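You operate a simulated robot arm through the tools that you are given. There is no shell and no other tool.

You are at the controls of a simulated robot arm. One attempt, no reset.

## Task
Test the desk stop: start belt, drums and pan in that order, then push it.
Fine: each start button once; the desk stop stays down and nothing runs.

The check looks at the end state, three seconds after you hand in, the way a careful person would. Anything else that was tipped, shoved, dropped, spilled or broken makes it a failure.

## Robot
A 7-joint arm with a two-finger parallel gripper, fixed in place. Base frame: the origin is on the floor under the middle of its stand, x ahead of it, y to its left, z up. Units: mm, degrees, N and s.
It reaches about 1372 mm from its shoulder. Its first joint turns from -149.0 to 149.0 degrees. Payload 3.43 kg.
The TCP is the grasp point between the finger pads, 30 mm short of the fingertips. In the tool frame z runs along the fingers and y along their closing line. The gripper opens to 94 mm. The fingers are 28 mm wide and 10 mm thick; the gripper's body (50 by 96 mm) begins 55 mm behind the TCP.
Orientation is told as [roll, pitch, yaw] about the base's x, y, z axes, in that order, counted from this pose: with the fingers straight down and closing along the base's y, the tool's x points along the base's -x, its y along +y and its z along -z.

## Interface
- The arm moves only by the tool send_rows. Its argument "rows" is a list of rows, each an object of numbers (a shift or turn left out is 0, a gripper value left out holds the last): "x", "y", "z": the shift along the tool's x, y, z in mm; "wx", "wy", "wz": the turn, a rotation vector about the tool's x, y, z in degrees. In form: [{"x": .., "y": .., "z": .., "wx": .., "wy": .., "wz": ..}, ...]. A call has 1 to 20 rows; each row shifts and turns the commanded pose from where the row before left it, along the tool's axes as they then stand. "grip" is the gripper command, from -1 (shut) to 1 (fully open), values between in proportion, set as the call begins (left out, the last holds). Each row takes 0.2 s and may step no farther than 50 mm and 8.6 degrees from the row before; otherwise, or with a gripper value out of range, the whole call is refused. Where a pose cannot be reached the arm comes as near as it can. A force on the tool above 90 N (or 10 N above the force at the start of the call, whichever is more), or a blocked arm, ends the call early, and 0.2 s more pass. Each finger travels about 45 mm/s and halts on what it meets, pressing with about 27 N; the grip force reading is that of the motor and also rises with nothing between the fingers. The clock runs only during rows and for 0.2 s after the last one: add rows that do not move to give the fingers time. The reply holds the time, the measured pose of the TCP, the force on the tool along the base axes, the opening and the grip force, in the units named above and with some noise, with the torque about the TCP (base axes, N m) and any sound that the robot's microphone picked up.
- Cameras (640 x 400 px; columns grow to the right, rows downward): "scene" is fixed at [220.2, 499, 1564]; the picture's right is [0.97, 0.24, 0.00], its down [0.16, -0.64, -0.75] and it looks along [-0.18, 0.73, -0.66] (base axes); focal length 264 px, centre (320, 200). "wrist" rides on the gripper at [76, 14, -103] in the tool frame; the picture's right is [-0.18, 0.98, 0.00], its down [-0.75, -0.14, -0.64] and it looks along [-0.63, -0.12, 0.77] (tool axes); focal length 243 px, centre (320, 200). There is no depth. A picture from a camera that has moved, and an enlarged one, comes with that camera's place and axes in the base frame and with its lens. The place of the scene camera against the robot may be out by one fixed shift of up to 18 mm in any direction.
- snapshot(camera): a new picture of that camera. The clock stands still meanwhile.
- enlarge(camera, box): a new picture of the part [left, top, right, bottom] of that camera's present view, enlarged. The clock stands still meanwhile.
- hand_in(): hands the job in; it is judged then, once.

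Places have to be worked out from the pictures, the camera data and where the tool is seen. Open the gripper and draw the arm clear of the work before you hand the job in, unless the task says otherwise.

The tools are called after "Call:" by a JSON object that holds its "method" and its "body". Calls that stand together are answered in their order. send_rows: Moves the arm, as the interface text tells. Its arguments: {"type":"object","properties":{"rows":{"type":"array"},"grip":{"type":"number"}},"required":["rows"]} The other tools are called the same way: snapshot (camera) takes a picture; enlarge (camera, box) takes an enlarged picture of a part of a camera's view; hand_in () hands the job in.

At the start:

```text
clock: 0.0
ee_pos: [-43.0, 985.7, 1212.4]
tcp_rot: [-0.1, -0.2, 0.0]
force: [-0.4, 0.5, -0.5]
moment: [-0.05, -0.01, -0.06]
grip_width: 93.8
grip_force: 0.0
```

scene: 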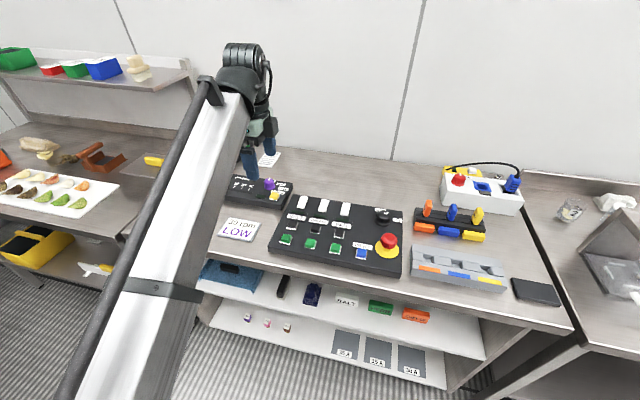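
wrist: 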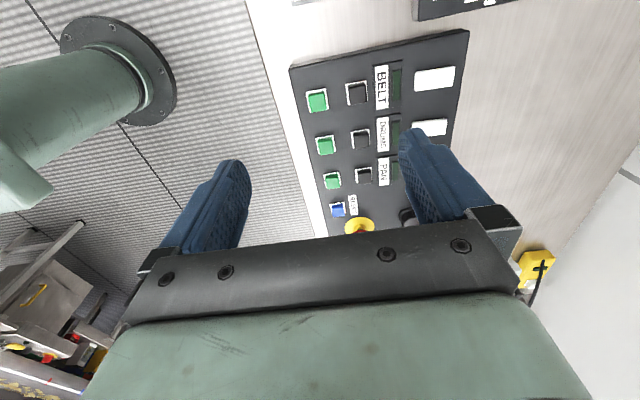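

The panel with three green start buttons, black stop buttons, a blue one and a red mushroom stop is visible in front of the arm. I'll enlarge both views to read labels and pinpoint positions.

Call:
{"method": "enlarge", "body": {"camera": "scene", "box": [260, 180, 420, 280]}}

Call:
{"method": "enlarge", "body": {"camera": "wrist", "box": [280, 20, 480, 240]}}

Call:
{"method": "enlarge", "body": {"camera": "scene", "box": [400, 150, 560, 310]}}

Call:
{"method": "enlarge", "body": {"camera": "scene", "box": [200, 140, 300, 250]}}

```text
4.00 times, centred on (340, 230) of scene
camera zoom: at [220.2, 499.0, 1564.0], right [0.97, 0.24, 0.0], down [0.16, -0.64, -0.75], along [-0.18, 0.73, -0.66], focal length 1056 px, centre (240, 80)
```

zoom: 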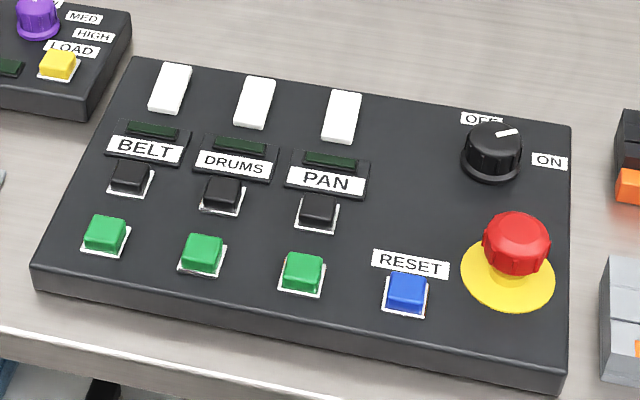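

```text
1.82 times, centred on (380, 130) of wrist
camera zoom: at [-118.0, 1000.9, 1312.8], right [0.18, 0.98, 0.0], down [0.75, -0.14, 0.64], along [0.63, -0.12, -0.77], focal length 441 px, centre (211, 327)
```

zoom: 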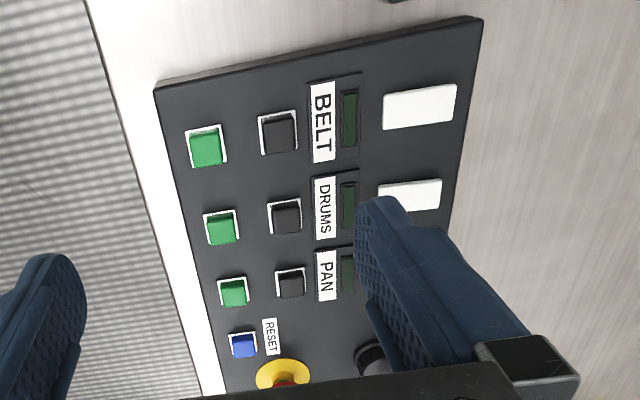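

```text
2.50 times, centred on (480, 230) of scene
camera zoom: at [220.2, 499.0, 1564.0], right [0.97, 0.24, 0.0], down [0.16, -0.64, -0.75], along [-0.18, 0.73, -0.66], focal length 660 px, centre (-80, 125)
```

zoom: 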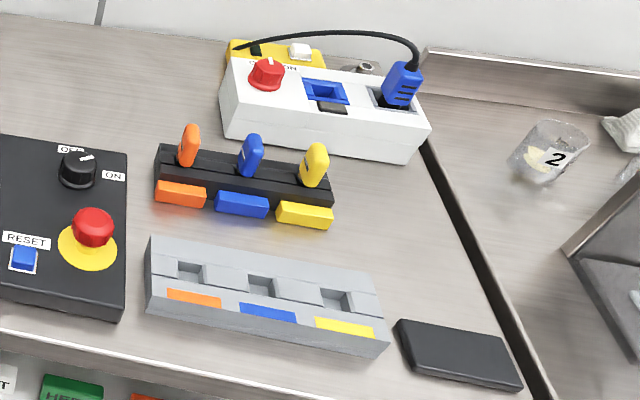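

```text
3.64 times, centred on (250, 195) of scene
camera zoom: at [220.2, 499.0, 1564.0], right [0.97, 0.24, 0.0], down [0.16, -0.64, -0.75], along [-0.18, 0.73, -0.66], focal length 960 px, centre (574, 218)
```

zoom: 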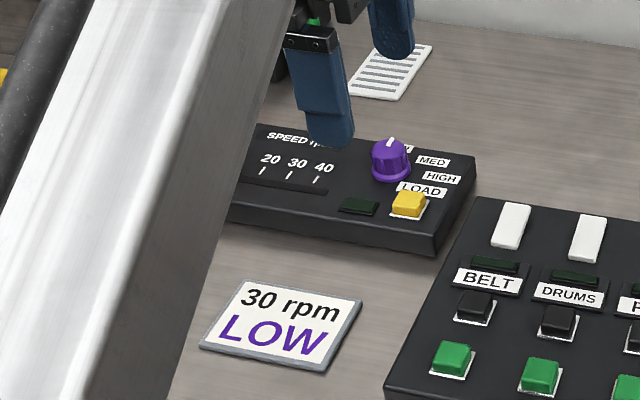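

Triangulating from both views, the green buttons sit at about x = -6, 63, 132 with y ≈ 975 and top z ≈ 958, and the panel is aligned with the base axes. Before pressing anything I want a close look at the OFF/ON dial and the red stop, so I move at the present height to a viewpoint over them.

Call:
{"method": "send_rows", "body": {"rows": [{"x": -30, "y": 20}, {"x": -30, "y": 20}, {"x": -30, "y": 20}, {"x": -30, "y": 20}, {"x": -30, "y": 20}, {"x": -30, "y": 20}, {"x": -30, "y": 20}, {"x": -30, "y": 15}], "grip": -1}}

Call:
{"method": "snapshot", "body": {"camera": "wrist"}}

Call:
{"method": "snapshot", "body": {"camera": "scene"}}

```text
clock: 1.8
ee_pos: [192.8, 1094.1, 1194.8]
tcp_rot: [0.2, 0.0, 0.0]
force: [-1.1, 0.4, 0.2]
moment: [0.02, -0.04, 0.01]
grip_width: 0.0
grip_force: 26.5
out of reach, approached as far as the arm can: row 6, 7, 8
```

```text
taken
camera wrist: at [117.5, 1108.8, 1295.3], right [0.18, 0.98, 0.0], down [0.75, -0.14, 0.64], along [0.63, -0.12, -0.77], focal length 243 px, centre (320, 200)
```

wrist: 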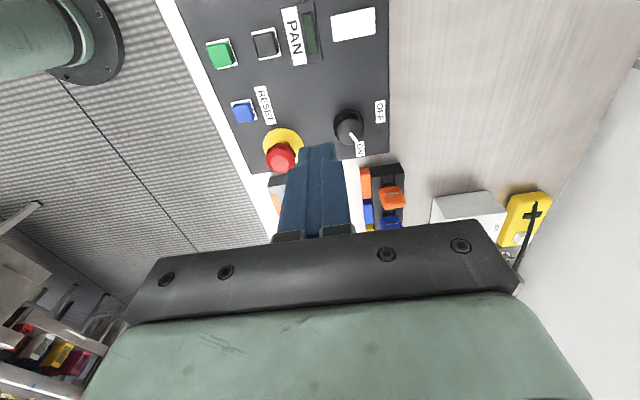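

```text
taken
```

scene: 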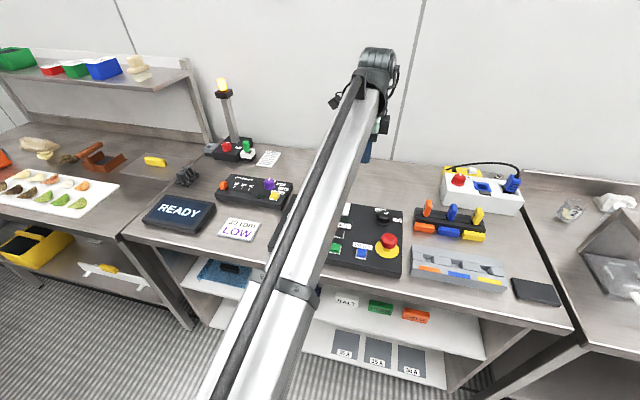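

Now the rest of the desk is visible, including a lamp tower with red and green buttons, a READY sign and a note. I'll enlarge these and the dial and stop before touching anything.

Call:
{"method": "enlarge", "body": {"camera": "wrist", "box": [190, 0, 400, 180]}}

Call:
{"method": "enlarge", "body": {"camera": "scene", "box": [130, 70, 300, 250]}}

Call:
{"method": "enlarge", "body": {"camera": "scene", "box": [200, 130, 290, 180]}}

Call:
{"method": "enlarge", "body": {"camera": "wrist", "box": [320, 90, 400, 170]}}

Call:
{"method": "enlarge", "body": {"camera": "scene", "box": [340, 200, 410, 270]}}

```text
2.22 times, centred on (295, 90) of wrist
camera zoom: at [117.5, 1108.8, 1295.3], right [0.18, 0.98, 0.0], down [0.75, -0.14, 0.64], along [0.63, -0.12, -0.77], focal length 539 px, centre (376, 444)
```

zoom: 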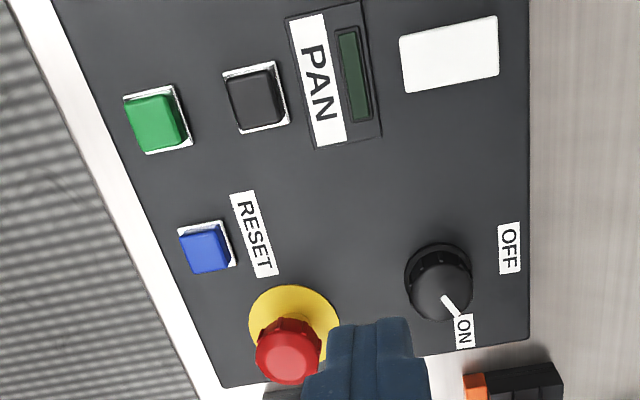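

```text
2.22 times, centred on (215, 160) of scene
camera zoom: at [220.2, 499.0, 1564.0], right [0.97, 0.24, 0.0], down [0.16, -0.64, -0.75], along [-0.18, 0.73, -0.66], focal length 587 px, centre (553, 289)
```

zoom: 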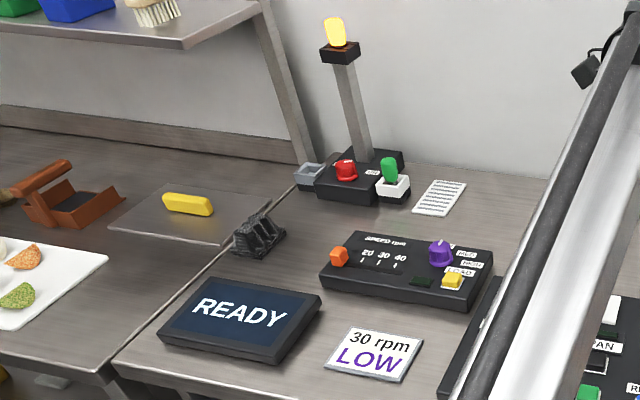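

```text
7.11 times, centred on (245, 155) of scene
camera zoom: at [220.2, 499.0, 1564.0], right [0.97, 0.24, 0.0], down [0.16, -0.64, -0.75], along [-0.18, 0.73, -0.66], focal length 1878 px, centre (853, 520)
```

zoom: 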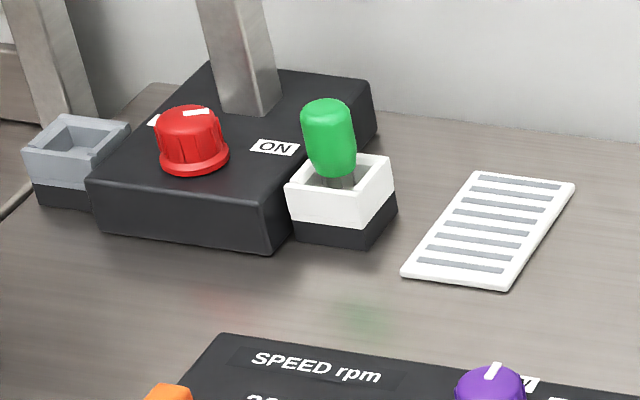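

```text
5.00 times, centred on (360, 130) of wrist
camera zoom: at [117.5, 1108.8, 1295.3], right [0.18, 0.98, 0.0], down [0.75, -0.14, 0.64], along [0.63, -0.12, -0.77], focal length 1213 px, centre (120, 550)
```

zoom: 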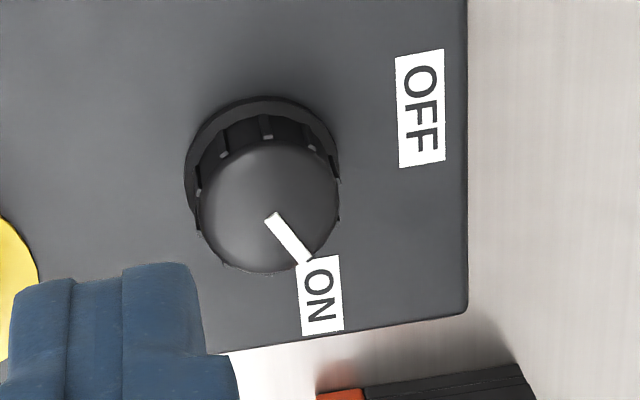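

```text
5.71 times, centred on (375, 235) of scene
camera zoom: at [220.2, 499.0, 1564.0], right [0.97, 0.24, 0.0], down [0.16, -0.64, -0.75], along [-0.18, 0.73, -0.66], focal length 1509 px, centre (6, 0)
```

zoom: 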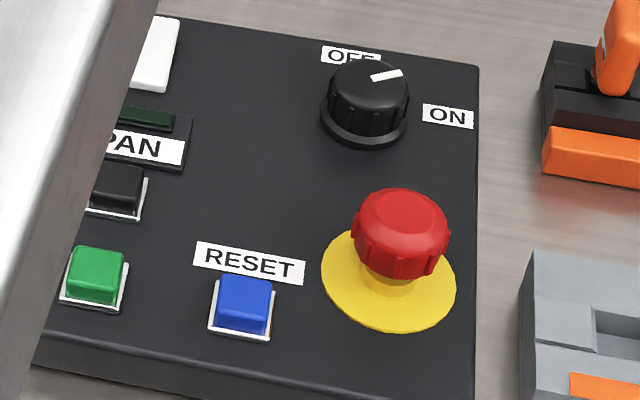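

The dial points at ON, the red stop is up with its collar visible, and the indicators are dark, so the panel looks ready for the test. I go back over the belt start button at safe height with the gripper shut and see where the commanded pose stands.

Call:
{"method": "send_rows", "body": {"rows": [{"x": 25, "y": -20}, {"x": 25, "y": -20}, {"x": 25, "y": -20}, {"x": 25, "y": -20}, {"x": 25, "y": -20}, {"x": 25, "y": -20}, {"x": 25, "y": -20}, {"x": 25, "y": -20}, {}]}}

Call:
{"method": "snapshot", "body": {"camera": "wrist"}}

```text
clock: 3.8
ee_pos: [-7.7, 936.2, 1195.6]
tcp_rot: [-0.1, 0.1, 0.0]
force: [0.1, -0.2, -0.5]
moment: [-0.03, -0.01, 0.02]
grip_width: 0.3
grip_force: 26.5
```

```text
taken
camera wrist: at [-83.0, 949.3, 1296.6], right [0.18, 0.98, 0.0], down [0.75, -0.14, 0.64], along [0.63, -0.12, -0.77], focal length 243 px, centre (320, 200)
```

wrist: 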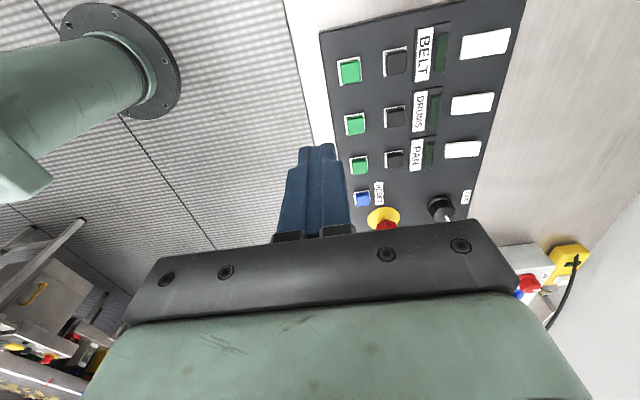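

The commanded pose was clipped to what was reached, so I'm now at (-8, 936, 1196). I enlarge the wrist view to refine the button positions from this second viewpoint.

Call:
{"method": "enlarge", "body": {"camera": "wrist", "box": [310, 30, 470, 130]}}

Call:
{"method": "enlarge", "body": {"camera": "wrist", "box": [310, 130, 470, 230]}}

```text
4.00 times, centred on (390, 80) of wrist
camera zoom: at [-83.0, 949.3, 1296.6], right [0.18, 0.98, 0.0], down [0.75, -0.14, 0.64], along [0.63, -0.12, -0.77], focal length 970 px, centre (40, 680)
```

zoom: 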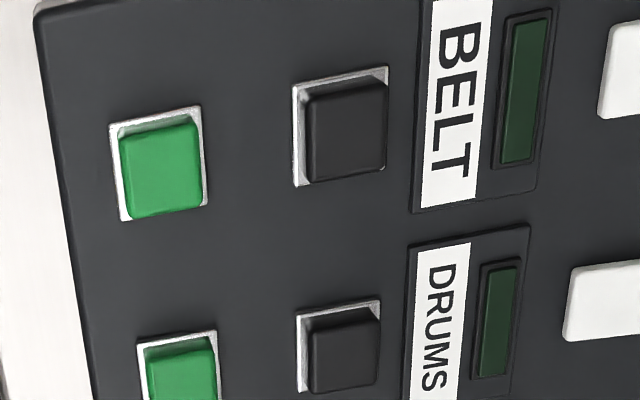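

```text
4.00 times, centred on (390, 180) of wrist
camera zoom: at [-83.0, 949.3, 1296.6], right [0.18, 0.98, 0.0], down [0.75, -0.14, 0.64], along [0.63, -0.12, -0.77], focal length 970 px, centre (40, 280)
```

zoom: 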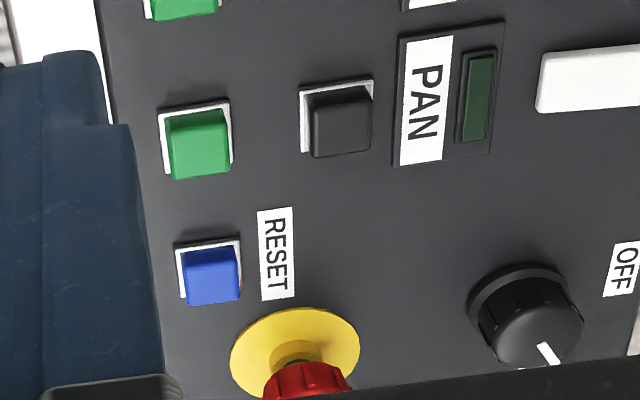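

The belt button's cap centre works out near (-5, 973), with the top somewhere between z 940 and 958. I'll align above it and come down to TCP z ≈ 1015 (fingertips ≈ 985), still clear of the panel.

Call:
{"method": "send_rows", "body": {"rows": [{"x": -2, "y": 19}, {"x": -1, "y": 18}, {"z": 30}, {"z": 30}, {"z": 30}, {"z": 30}, {"z": 30}, {"z": 20}, {"z": 10}, {}]}}

Call:
{"method": "snapshot", "body": {"camera": "wrist"}}

Call:
{"method": "enlarge", "body": {"camera": "scene", "box": [250, 170, 410, 280]}}

```text
clock: 6.0
ee_pos: [-3.8, 971.9, 1014.0]
tcp_rot: [0.1, 0.0, 0.0]
force: [0.5, 1.0, -1.1]
moment: [0.0, 0.0, 0.01]
grip_width: 0.3
grip_force: 27.1
```

```text
taken
camera wrist: at [-79.8, 986.2, 1115.5], right [0.18, 0.98, 0.0], down [0.75, -0.14, 0.64], along [0.63, -0.12, -0.77], focal length 243 px, centre (320, 200)
```

wrist: 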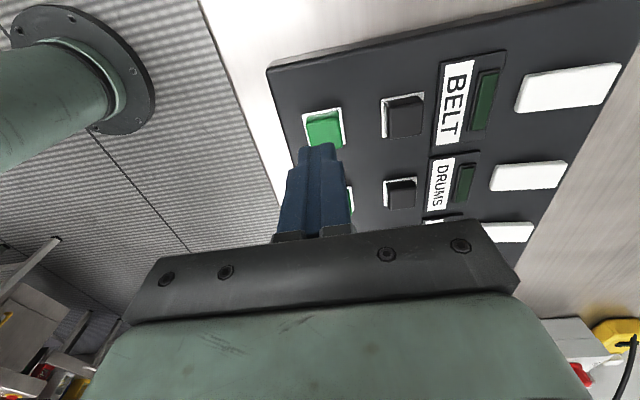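

```text
3.64 times, centred on (330, 225) of scene
camera zoom: at [220.2, 499.0, 1564.0], right [0.97, 0.24, 0.0], down [0.16, -0.64, -0.75], along [-0.18, 0.73, -0.66], focal length 960 px, centre (284, 109)
```

zoom: 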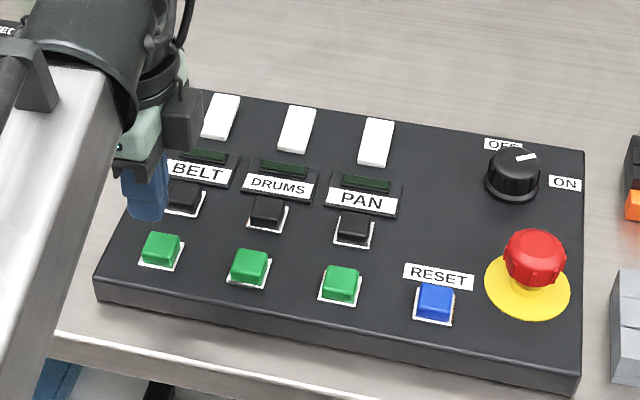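

The finger is directly over the belt button area. I enlarge the wrist view here to judge the fingertip against the green cap and refine its height.

Call:
{"method": "enlarge", "body": {"camera": "wrist", "box": [260, 80, 420, 200]}}

```text
3.33 times, centred on (340, 140) of wrist
camera zoom: at [-79.8, 986.2, 1115.5], right [0.18, 0.98, 0.0], down [0.75, -0.14, 0.64], along [0.63, -0.12, -0.77], focal length 809 px, centre (253, 400)
```

zoom: 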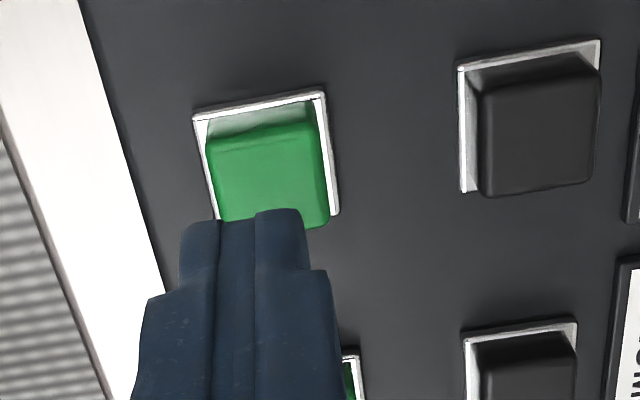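

Three wrist views now agree on the belt cap's top centre at about (0, 974, 940), so contact should come at TCP z ≈ 970. I correct by about 4 mm and come down slowly to z ≈ 974, just short of contact.

Call:
{"method": "send_rows", "body": {"rows": [{"x": -3.8, "y": 2.3}, {"z": 15}, {"z": 10}, {"z": 5}, {"z": 4}, {"z": 3}, {"z": 3}, {}]}}

Call:
{"method": "enlarge", "body": {"camera": "wrist", "box": [260, 80, 420, 200]}}

Call:
{"method": "enlarge", "body": {"camera": "scene", "box": [250, 180, 410, 280]}}

```text
clock: 7.8
ee_pos: [0.3, 974.4, 975.1]
tcp_rot: [0.0, -0.1, 0.0]
force: [0.0, -1.5, 1.0]
moment: [0.0, 0.02, 0.05]
grip_width: 0.1
grip_force: 27.4
```

```text
3.33 times, centred on (340, 140) of wrist
camera zoom: at [-76.2, 988.6, 1075.5], right [0.18, 0.98, 0.0], down [0.75, -0.14, 0.64], along [0.63, -0.12, -0.77], focal length 809 px, centre (253, 400)
```

zoom: 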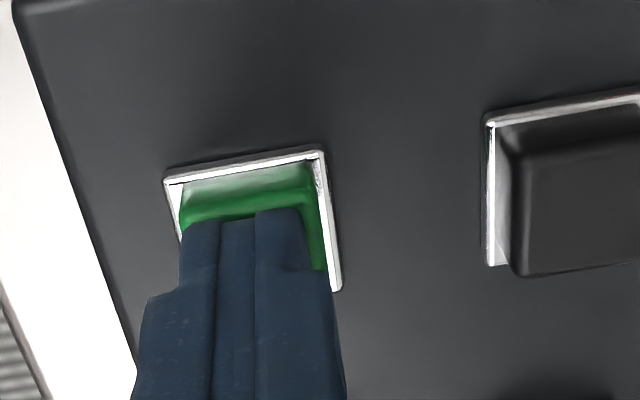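

```text
4.00 times, centred on (330, 230) of scene
camera zoom: at [220.2, 499.0, 1564.0], right [0.97, 0.24, 0.0], down [0.16, -0.64, -0.75], along [-0.18, 0.73, -0.66], focal length 1056 px, centre (280, 80)
```

zoom: 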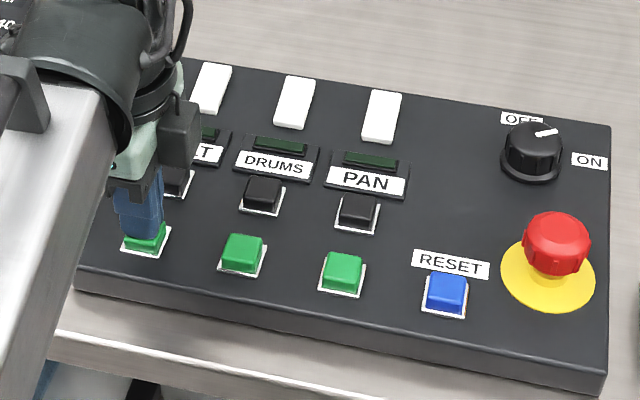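

The fingertips are right on top of the belt cap with no contact force yet. I descend in 1 mm steps and watch the force.

Call:
{"method": "send_rows", "body": {"rows": [{"z": 1}, {"z": 1}, {"z": 1}, {"z": 1}, {"z": 1}, {"z": 1}, {}]}}

```text
clock: 9.4
ee_pos: [0.2, 974.2, 969.3]
tcp_rot: [0.1, 0.1, 0.0]
force: [-0.1, 1.0, 10.6]
moment: [0.05, 0.0, 0.02]
grip_width: 0.0
grip_force: 27.4
heard: click
```

Force rose to about 10 N and a click was heard, so the belt start appears pressed. I'll check the indicator before deciding to release.

Call:
{"method": "enlarge", "body": {"camera": "scene", "box": [250, 170, 410, 280]}}

Call:
{"method": "snapshot", "body": {"camera": "wrist"}}

```text
3.64 times, centred on (330, 225) of scene
camera zoom: at [220.2, 499.0, 1564.0], right [0.97, 0.24, 0.0], down [0.16, -0.64, -0.75], along [-0.18, 0.73, -0.66], focal length 960 px, centre (284, 109)
```

zoom: 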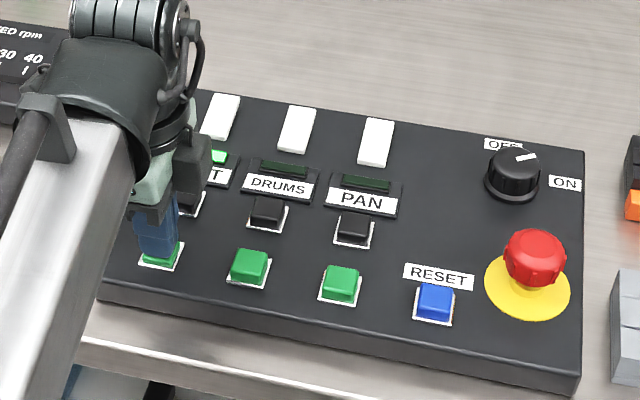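

```text
taken
camera wrist: at [-76.2, 988.5, 1070.4], right [0.18, 0.98, 0.0], down [0.75, -0.14, 0.64], along [0.63, -0.12, -0.77], focal length 243 px, centre (320, 200)
```

wrist: 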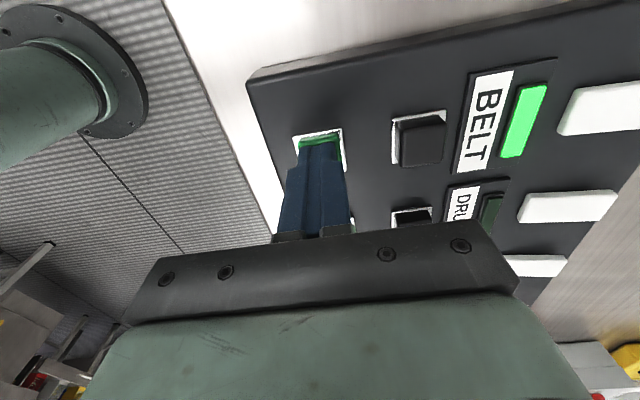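

The BELT lamp is lit green, so that start took. I release straight up by 40 mm and shift to above the drums button at about x = 72.

Call:
{"method": "send_rows", "body": {"rows": [{"z": -5}, {"z": -15}, {"z": -20}, {"x": -25}, {"x": -25}, {"x": -20}, {}]}}

Call:
{"method": "enlarge", "body": {"camera": "wrist", "box": [260, 80, 420, 200]}}

Call:
{"method": "snapshot", "body": {"camera": "scene"}}

```text
clock: 11.0
ee_pos: [69.4, 973.6, 1008.7]
tcp_rot: [-0.1, 0.0, -0.1]
force: [-0.2, 0.1, -0.8]
moment: [-0.02, -0.01, 0.0]
grip_width: 0.2
grip_force: 27.3
```

```text
3.33 times, centred on (340, 140) of wrist
camera zoom: at [-6.4, 987.9, 1109.6], right [0.18, 0.98, 0.0], down [0.75, -0.14, 0.64], along [0.63, -0.12, -0.77], focal length 809 px, centre (253, 400)
```

zoom: 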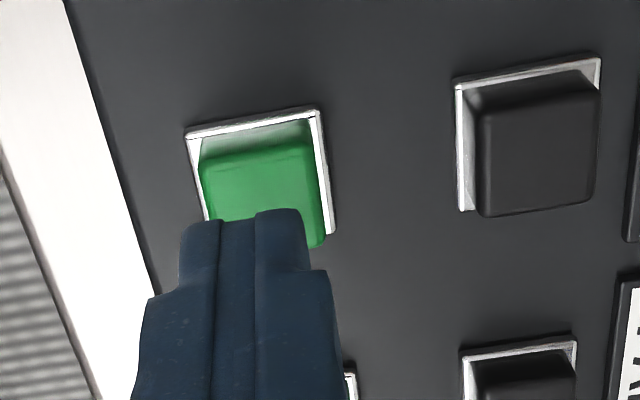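

```text
taken
```

scene: 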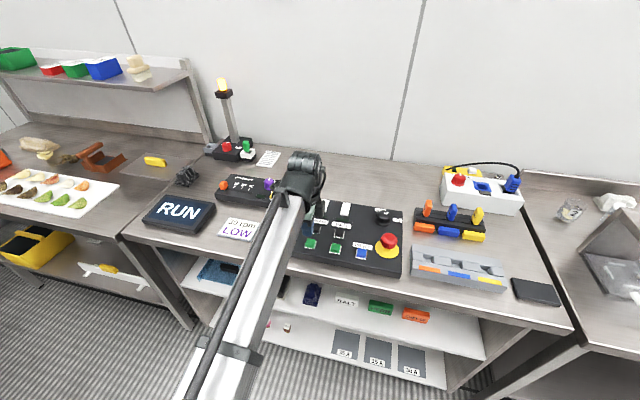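

The READY display now shows RUN. The drums cap centre works out at about (75, 974), so I shift 5.5 mm and come down to just short of contact, then press in 1 mm steps to the same depth as before.

Call:
{"method": "send_rows", "body": {"rows": [{"x": -5.5, "y": 0.5}, {"z": 15}, {"z": 10}, {"z": 5}, {"z": 3}, {"z": 1}, {}]}}

Call:
{"method": "enlarge", "body": {"camera": "wrist", "box": [260, 80, 420, 200]}}

```text
clock: 12.6
ee_pos: [74.5, 975.0, 975.3]
tcp_rot: [-0.1, 0.0, 0.1]
force: [0.1, 0.1, 1.8]
moment: [0.01, 0.01, 0.0]
grip_width: 0.0
grip_force: 27.6
```

```text
3.33 times, centred on (340, 140) of wrist
camera zoom: at [-0.7, 989.1, 1075.7], right [0.18, 0.98, 0.0], down [0.75, -0.14, 0.64], along [0.63, -0.12, -0.77], focal length 809 px, centre (253, 400)
```

zoom: 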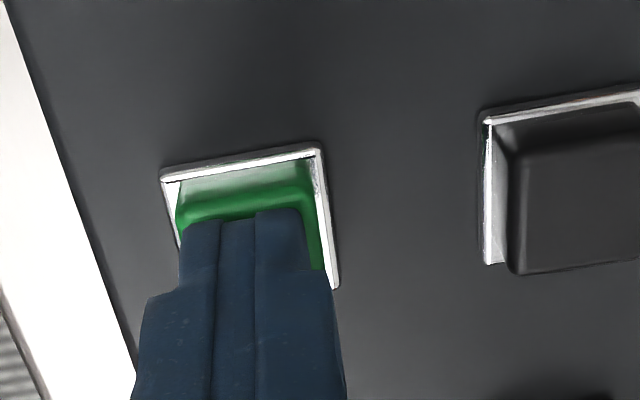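

The finger is centred on the drums cap, just at the point of contact. I press down in 1 mm steps by 6 mm.

Call:
{"method": "send_rows", "body": {"rows": [{"z": 1}, {"z": 1}, {"z": 1}, {"z": 1}, {"z": 1}, {"z": 1}, {}]}}

Call:
{"method": "snapshot", "body": {"camera": "wrist"}}

Call:
{"method": "enlarge", "body": {"camera": "scene", "box": [250, 170, 410, 280]}}

```text
clock: 14.2
ee_pos: [74.0, 974.9, 969.2]
tcp_rot: [0.2, 0.0, 0.0]
force: [1.3, 2.1, 10.1]
moment: [0.06, -0.03, 0.06]
grip_width: 0.0
grip_force: 26.9
heard: click
```

```text
taken
camera wrist: at [-0.7, 988.8, 1070.4], right [0.18, 0.98, 0.0], down [0.75, -0.14, 0.64], along [0.63, -0.12, -0.77], focal length 243 px, centre (320, 200)
```

wrist: 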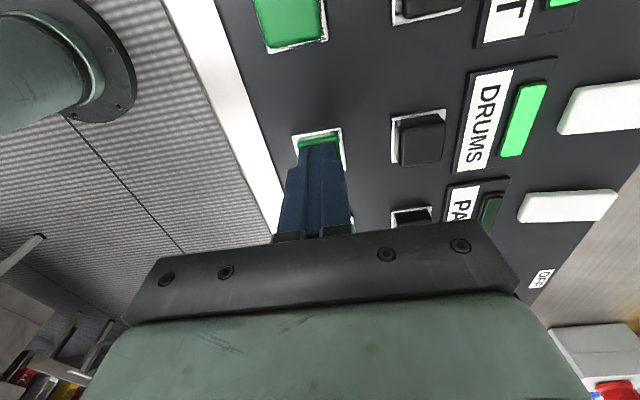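

```text
3.64 times, centred on (330, 225) of scene
camera zoom: at [220.2, 499.0, 1564.0], right [0.97, 0.24, 0.0], down [0.16, -0.64, -0.75], along [-0.18, 0.73, -0.66], focal length 960 px, centre (284, 109)
```

zoom: 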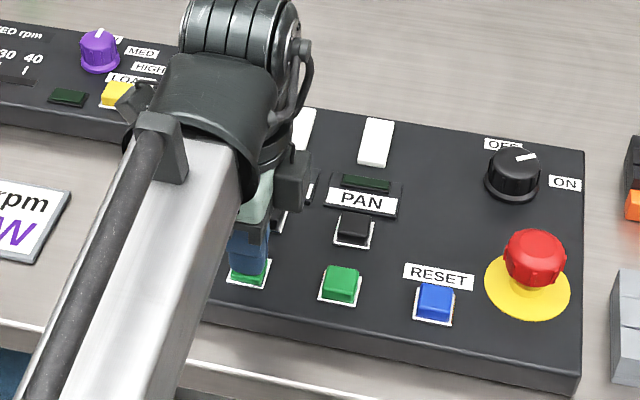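

Drums clicked and its lamp is lit, while the belt lamp stays on. I lift 40 mm, move 75 mm to above the pan button and check the alignment.

Call:
{"method": "send_rows", "body": {"rows": [{"z": -5}, {"z": -15}, {"z": -20}, {"x": -25}, {"x": -25}, {"x": -25}, {}]}}

Call:
{"method": "enlarge", "body": {"camera": "wrist", "box": [260, 80, 420, 200]}}

Call:
{"method": "snapshot", "body": {"camera": "wrist"}}

```text
clock: 15.8
ee_pos: [150.3, 974.5, 1007.3]
tcp_rot: [0.0, 0.0, -0.1]
force: [-0.4, 0.5, -0.2]
moment: [0.01, 0.0, -0.01]
grip_width: 0.2
grip_force: 27.1
```

```text
3.33 times, centred on (340, 140) of wrist
camera zoom: at [74.5, 989.3, 1109.1], right [0.18, 0.98, 0.0], down [0.75, -0.14, 0.64], along [0.63, -0.12, -0.77], focal length 809 px, centre (253, 400)
```

zoom: 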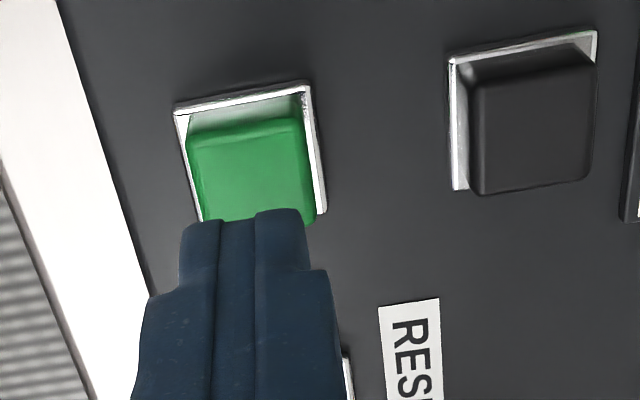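

```text
taken
camera wrist: at [74.5, 989.3, 1109.1], right [0.18, 0.98, 0.0], down [0.75, -0.14, 0.64], along [0.63, -0.12, -0.77], focal length 243 px, centre (320, 200)
```

wrist: 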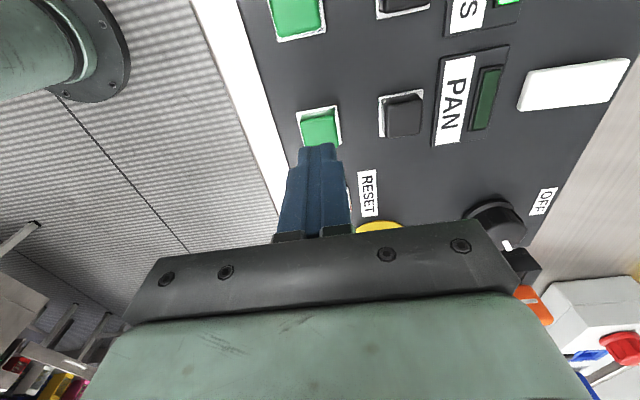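

The pan cap centre computes to about (149.5, 974.5), right under the tool. I come down to just short of contact.

Call:
{"method": "send_rows", "body": {"rows": [{"z": 15}, {"z": 10}, {"z": 5}, {"z": 3}, {}]}}

Call:
{"method": "enlarge", "body": {"camera": "wrist", "box": [260, 80, 420, 200]}}

```text
clock: 17.0
ee_pos: [149.1, 974.7, 975.8]
tcp_rot: [0.0, 0.0, 0.1]
force: [0.3, -0.2, -0.6]
moment: [-0.01, 0.0, 0.01]
grip_width: 0.0
grip_force: 26.7
```

```text
3.33 times, centred on (340, 140) of wrist
camera zoom: at [73.7, 989.2, 1076.6], right [0.18, 0.98, 0.0], down [0.75, -0.14, 0.64], along [0.63, -0.12, -0.77], focal length 809 px, centre (253, 400)
```

zoom: 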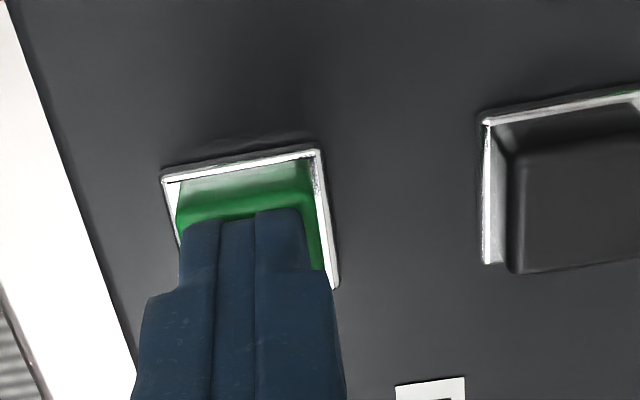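

The alignment matches the earlier two presses, with no contact yet. I press the pan start by 7 mm in 1 mm steps.

Call:
{"method": "send_rows", "body": {"rows": [{"z": 1}, {"z": 1}, {"z": 1}, {"z": 1}, {"z": 1}, {"z": 1}, {"z": 0.6}, {}]}}

Call:
{"method": "snapshot", "body": {"camera": "wrist"}}

Call:
{"method": "snapshot", "body": {"camera": "scene"}}

```text
clock: 18.8
ee_pos: [149.3, 975.6, 968.9]
tcp_rot: [0.0, 0.0, 0.0]
force: [-2.5, -0.2, 9.1]
moment: [-0.01, 0.05, 0.06]
grip_width: 0.2
grip_force: 27.0
heard: click
```

```text
taken
camera wrist: at [74.0, 989.0, 1070.5], right [0.18, 0.98, 0.0], down [0.75, -0.14, 0.64], along [0.63, -0.12, -0.77], focal length 243 px, centre (320, 200)
```

wrist: 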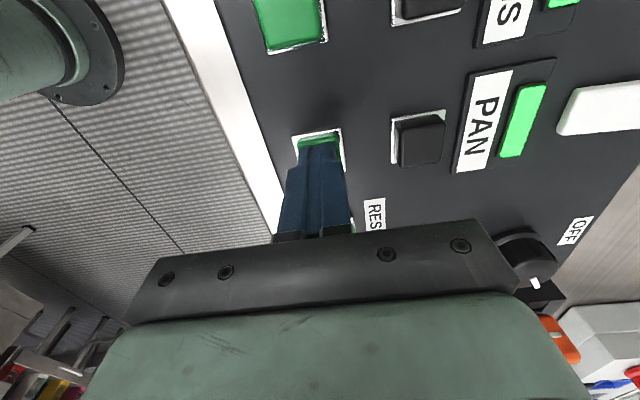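

```text
taken
```

scene: 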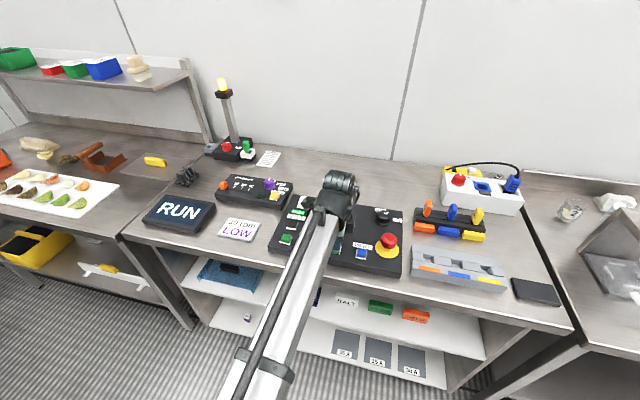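

All three lamps are lit and the display shows RUN. I release straight up by 90 mm, then move toward the red stop (estimated near (295, 1017)), stopping short so the wrist camera sees it clear of the fingers.

Call:
{"method": "send_rows", "body": {"rows": [{"z": -5}, {"z": -15}, {"z": -25}, {"z": -25}, {"z": -25}, {"x": -25, "y": 10}, {"x": -30, "y": 15}, {"x": -30, "y": 10}, {"x": -10, "y": 5}, {}]}}

Call:
{"method": "snapshot", "body": {"camera": "wrist"}}

Call:
{"method": "enlarge", "body": {"camera": "wrist", "box": [240, 60, 420, 200]}}

Call:
{"method": "snapshot", "body": {"camera": "scene"}}

```text
clock: 21.0
ee_pos: [244.5, 1014.5, 1064.3]
tcp_rot: [-0.1, -0.1, 0.0]
force: [-0.4, -0.7, -0.4]
moment: [-0.01, -0.02, -0.02]
grip_width: 0.1
grip_force: 26.6
```

```text
taken
camera wrist: at [168.8, 1028.5, 1165.2], right [0.18, 0.98, 0.0], down [0.75, -0.14, 0.64], along [0.63, -0.12, -0.77], focal length 243 px, centre (320, 200)
```

wrist: 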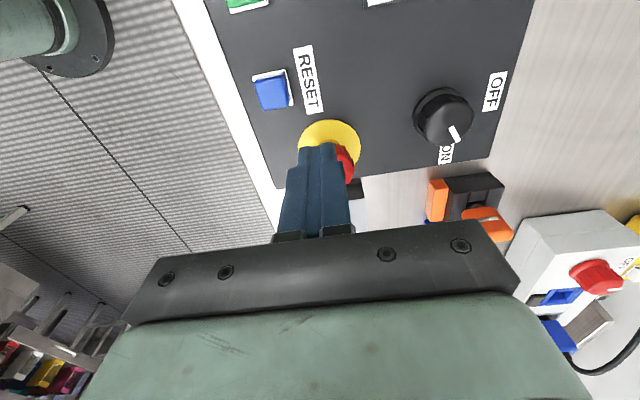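

```text
2.86 times, centred on (330, 130) of wrist
camera zoom: at [168.8, 1028.5, 1165.2], right [0.18, 0.98, 0.0], down [0.75, -0.14, 0.64], along [0.63, -0.12, -0.77], focal length 693 px, centre (291, 400)
```

zoom: 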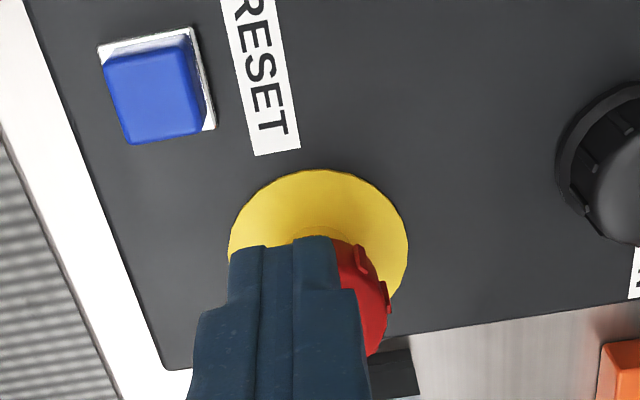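

```text
taken
```

scene: 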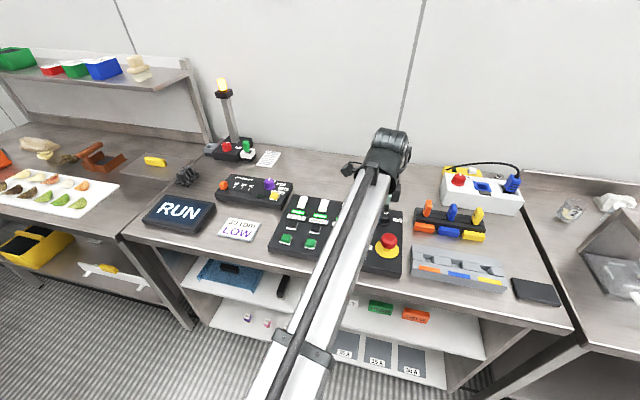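

The yellow plate centre computes to about (293, 1015) and the red head's top to about z 980. I move over it at this height and descend to TCP z ≈ 1024, then look before pressing.

Call:
{"method": "send_rows", "body": {"rows": [{"x": -24, "y": 0.5}, {"x": -24.5}, {"z": 15}, {"z": 15}, {"z": 8}, {}]}}

Call:
{"method": "snapshot", "body": {"camera": "wrist"}}

Call:
{"method": "enlarge", "body": {"camera": "scene", "box": [320, 180, 440, 280]}}

```text
clock: 22.4
ee_pos: [293.7, 1015.8, 1026.6]
tcp_rot: [0.1, 0.0, -0.1]
force: [0.4, 0.1, -0.5]
moment: [-0.02, -0.02, 0.02]
grip_width: 0.0
grip_force: 26.4
```

```text
taken
camera wrist: at [217.9, 1029.4, 1126.9], right [0.18, 0.98, 0.0], down [0.75, -0.14, 0.64], along [0.63, -0.12, -0.77], focal length 243 px, centre (320, 200)
```

wrist: 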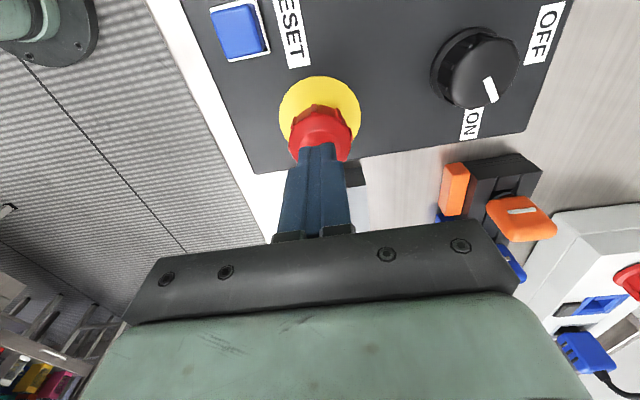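

```text
4.00 times, centred on (380, 230) of scene
camera zoom: at [220.2, 499.0, 1564.0], right [0.97, 0.24, 0.0], down [0.16, -0.64, -0.75], along [-0.18, 0.73, -0.66], focal length 1056 px, centre (80, 80)
```

zoom: 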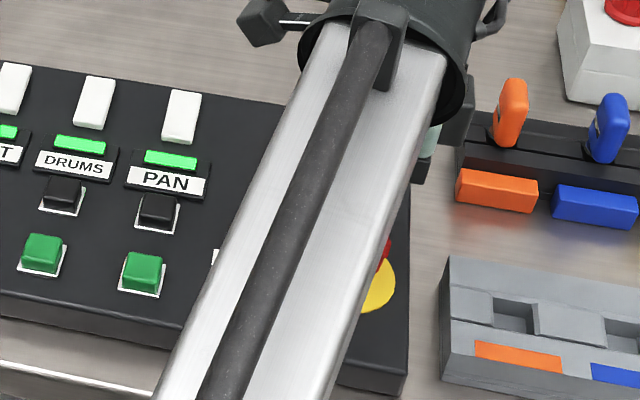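

The red head's centre computes to about (291, 1016) with its top near z 975, directly under the tool. I nudge 2 mm back and descend in small steps to just about contact.

Call:
{"method": "send_rows", "body": {"rows": [{"x": 2, "z": 4}, {"z": 3}, {"z": 2}, {"z": 2}, {"z": 2}, {"z": 1}, {"z": 1}, {}]}}

Call:
{"method": "enlarge", "body": {"camera": "wrist", "box": [240, 40, 420, 200]}}

```text
clock: 24.2
ee_pos: [292.3, 1014.7, 1010.6]
tcp_rot: [-0.1, 0.0, 0.0]
force: [-0.1, -0.8, 0.5]
moment: [0.01, 0.04, -0.04]
grip_width: 0.0
grip_force: 27.1
```

```text
2.50 times, centred on (330, 120) of wrist
camera zoom: at [215.9, 1029.5, 1112.1], right [0.18, 0.98, 0.0], down [0.75, -0.14, 0.64], along [0.63, -0.12, -0.77], focal length 606 px, centre (295, 400)
```

zoom: 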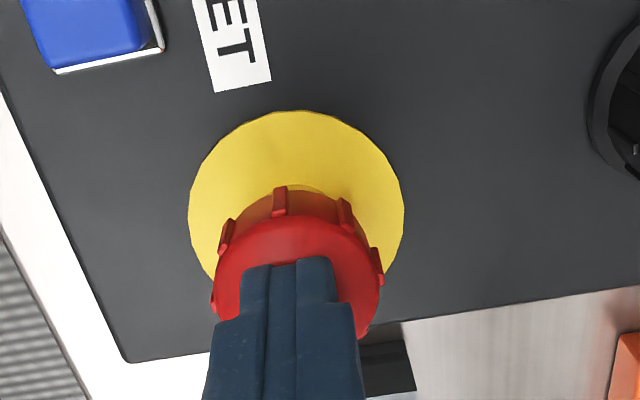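

The fingertips are centred on the red head and nearly touching. I now press down in 1 mm steps, watching force and sound.

Call:
{"method": "send_rows", "body": {"rows": [{"z": 1}, {"z": 1}, {"z": 1}, {"z": 1}, {"z": 1}, {"z": 1}, {"z": 1}, {"z": 1}, {}]}}

```text
clock: 26.2
ee_pos: [290.7, 1016.3, 1004.0]
tcp_rot: [0.1, 0.0, 0.0]
force: [-1.0, 1.9, 1.9]
moment: [0.04, -0.04, 0.0]
grip_width: 0.0
grip_force: 27.0
```

Only about 2 N so far at z ≈ 1004, so contact is just starting. I continue down in 1 mm steps.

Call:
{"method": "send_rows", "body": {"rows": [{"z": 1}, {"z": 1}, {"z": 1}, {"z": 1}, {"z": 1}, {"z": 1}, {}]}}

Call:
{"method": "enlarge", "body": {"camera": "wrist", "box": [240, 40, 420, 200]}}

```text
clock: 27.8
ee_pos: [292.4, 1014.8, 1000.9]
tcp_rot: [0.5, 0.0, 0.1]
force: [3.5, 12.8, 53.0]
moment: [0.36, -0.02, 0.05]
grip_width: 0.2
grip_force: 27.7
```

```text
2.50 times, centred on (330, 120) of wrist
camera zoom: at [215.5, 1028.6, 1101.6], right [0.18, 0.98, 0.01], down [0.75, -0.15, 0.64], along [0.63, -0.11, -0.77], focal length 606 px, centre (295, 400)
```

zoom: 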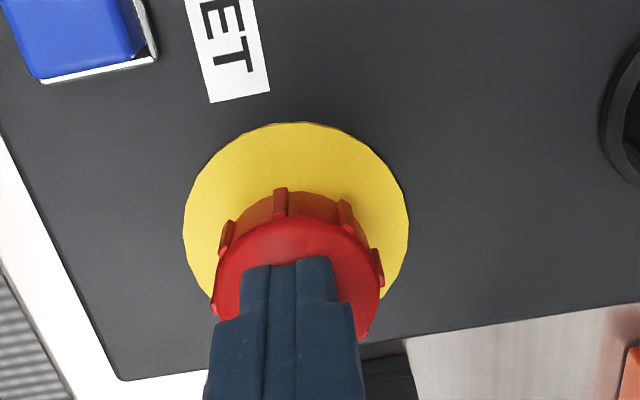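

The stop is stiff: 53 N and no click yet, with about 3 mm of travel. I keep pressing in 0.7 mm steps, staying under the 90 N limit.

Call:
{"method": "send_rows", "body": {"rows": [{"z": 0.7}, {"z": 0.7}, {"z": 0.7}, {}]}}

```text
clock: 28.8
ee_pos: [290.5, 1015.5, 1000.7]
tcp_rot: [0.5, -0.1, 0.0]
force: [5.6, 19.4, 64.3]
moment: [0.58, -0.04, 0.08]
grip_width: 0.1
grip_force: 27.6
```

Force is 64 N but the height has hardly changed. I check whether the head has moved and whether the lamps are still on.

Call:
{"method": "snapshot", "body": {"camera": "scene"}}

Call:
{"method": "enlarge", "body": {"camera": "wrist", "box": [240, 40, 420, 200]}}

Call:
{"method": "enlarge", "body": {"camera": "scene", "box": [340, 200, 420, 280]}}

```text
taken
```

scene: 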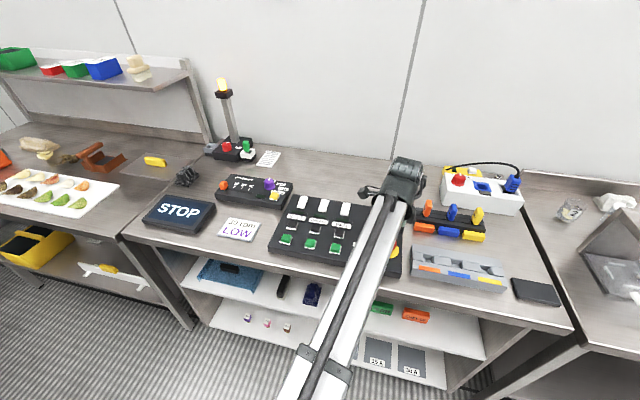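

```text
2.50 times, centred on (330, 120) of wrist
camera zoom: at [215.4, 1028.1, 1101.5], right [0.18, 0.98, 0.01], down [0.75, -0.15, 0.64], along [0.63, -0.11, -0.77], focal length 606 px, centre (295, 400)
```

zoom: 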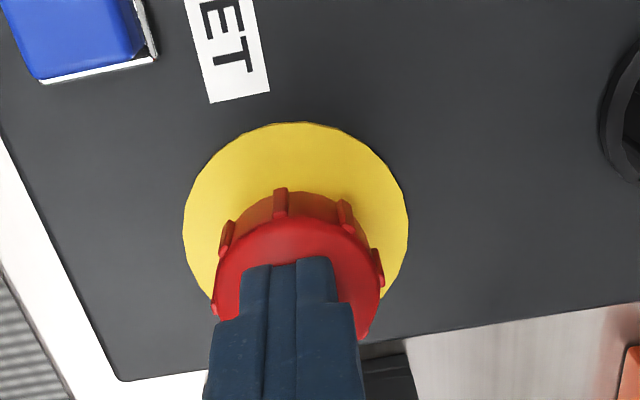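

```text
5.00 times, centred on (380, 240) of scene
camera zoom: at [220.2, 499.0, 1564.0], right [0.97, 0.24, 0.0], down [0.16, -0.64, -0.75], along [-0.18, 0.73, -0.66], focal length 1320 px, centre (20, 0)
```

zoom: 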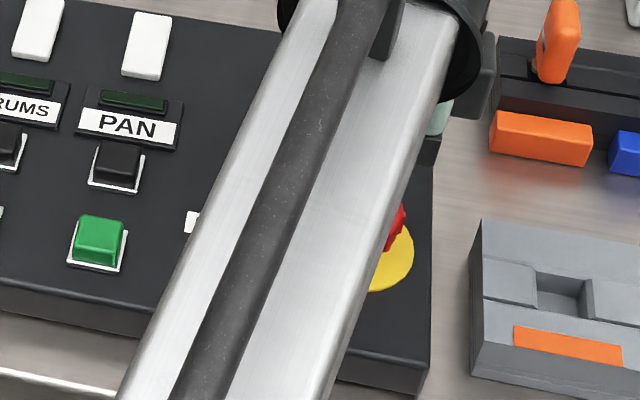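

The display reads STOP and all three lamps are dark, and the head has bottomed out. I release straight up gently and check whether the head stays latched down.

Call:
{"method": "send_rows", "body": {"rows": [{"z": -2}, {"z": -2}, {"z": -2}, {"z": -2}, {"z": -4}, {"z": -6}, {"z": -10}, {"z": -15}, {}]}}

Call:
{"method": "snapshot", "body": {"camera": "wrist"}}

Call:
{"method": "enlarge", "body": {"camera": "wrist", "box": [240, 40, 420, 200]}}

```text
clock: 30.8
ee_pos: [291.5, 1014.5, 1038.0]
tcp_rot: [0.1, -0.1, 0.0]
force: [0.1, 0.7, -0.2]
moment: [0.03, -0.03, 0.0]
grip_width: 0.0
grip_force: 27.1
```

```text
taken
camera wrist: at [215.8, 1029.0, 1138.4], right [0.18, 0.98, 0.0], down [0.75, -0.14, 0.64], along [0.63, -0.12, -0.77], focal length 243 px, centre (320, 200)
```

wrist: 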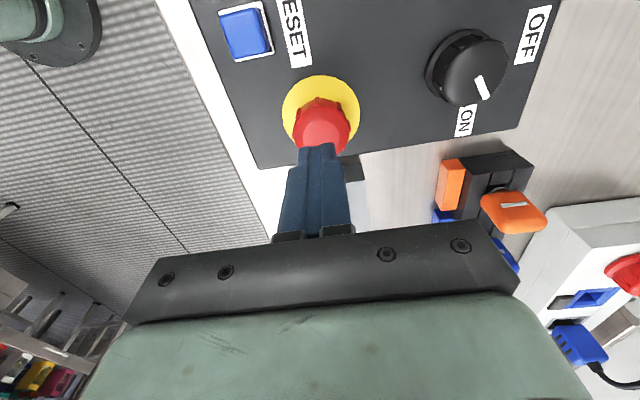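

```text
2.50 times, centred on (330, 120) of wrist
camera zoom: at [215.8, 1029.0, 1138.4], right [0.18, 0.98, 0.0], down [0.75, -0.14, 0.64], along [0.63, -0.12, -0.77], focal length 606 px, centre (295, 400)
```

zoom: 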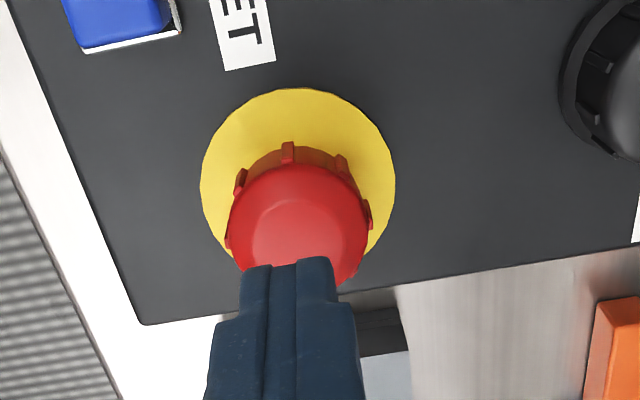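

To judge the latch I need the scene camera's view clear of the arm. I lift to about z 1160 and move left, away from the stop.

Call:
{"method": "send_rows", "body": {"rows": [{"z": -30}, {"z": -30}, {"z": -30}, {"z": -30}, {"x": 30, "y": -5}, {"x": 35, "y": -5}, {"x": 35, "y": -5}, {"x": 35, "y": -5}, {"x": 35, "y": -5}, {"x": 35, "y": -5}, {"x": 35, "y": -5}, {"x": 35, "y": -5}, {"x": 35}, {"x": 20}, {}]}}

Call:
{"method": "enlarge", "body": {"camera": "scene", "box": [340, 200, 410, 270]}}

Call:
{"method": "enlarge", "body": {"camera": "scene", "box": [260, 180, 420, 280]}}

Call:
{"method": "snapshot", "body": {"camera": "scene"}}

```text
clock: 34.0
ee_pos: [-39.3, 976.0, 1158.6]
tcp_rot: [0.0, 0.1, 0.0]
force: [0.3, 0.4, -0.3]
moment: [0.01, 0.0, -0.01]
grip_width: 0.2
grip_force: 27.1
```

```text
5.71 times, centred on (375, 235) of scene
camera zoom: at [220.2, 499.0, 1564.0], right [0.97, 0.24, 0.0], down [0.16, -0.64, -0.75], along [-0.18, 0.73, -0.66], focal length 1509 px, centre (6, 0)
```

zoom: 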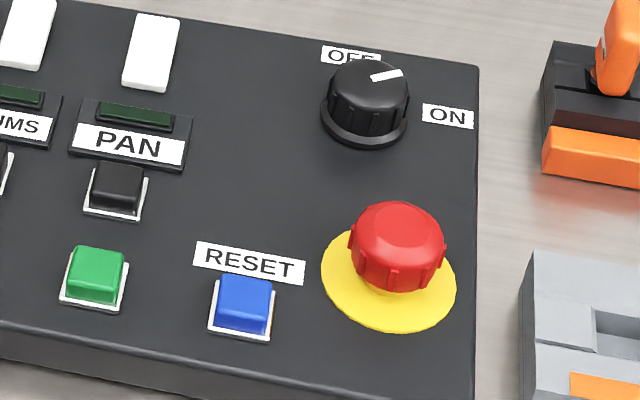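

```text
4.00 times, centred on (340, 230) of scene
camera zoom: at [220.2, 499.0, 1564.0], right [0.97, 0.24, 0.0], down [0.16, -0.64, -0.75], along [-0.18, 0.73, -0.66], focal length 1056 px, centre (240, 80)
```

zoom: 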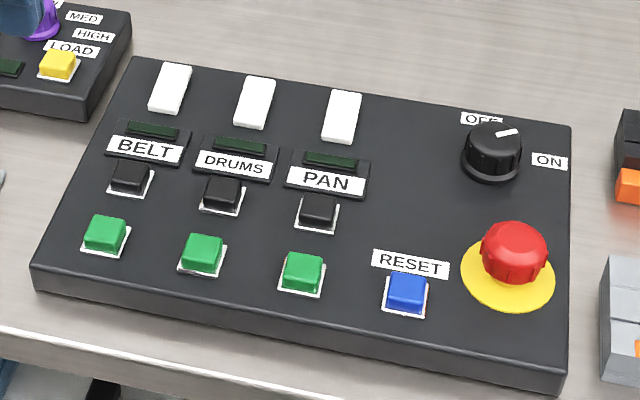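

```text
taken
```

scene: 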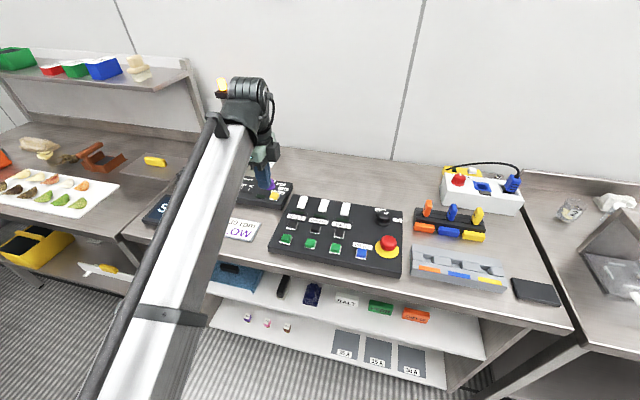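

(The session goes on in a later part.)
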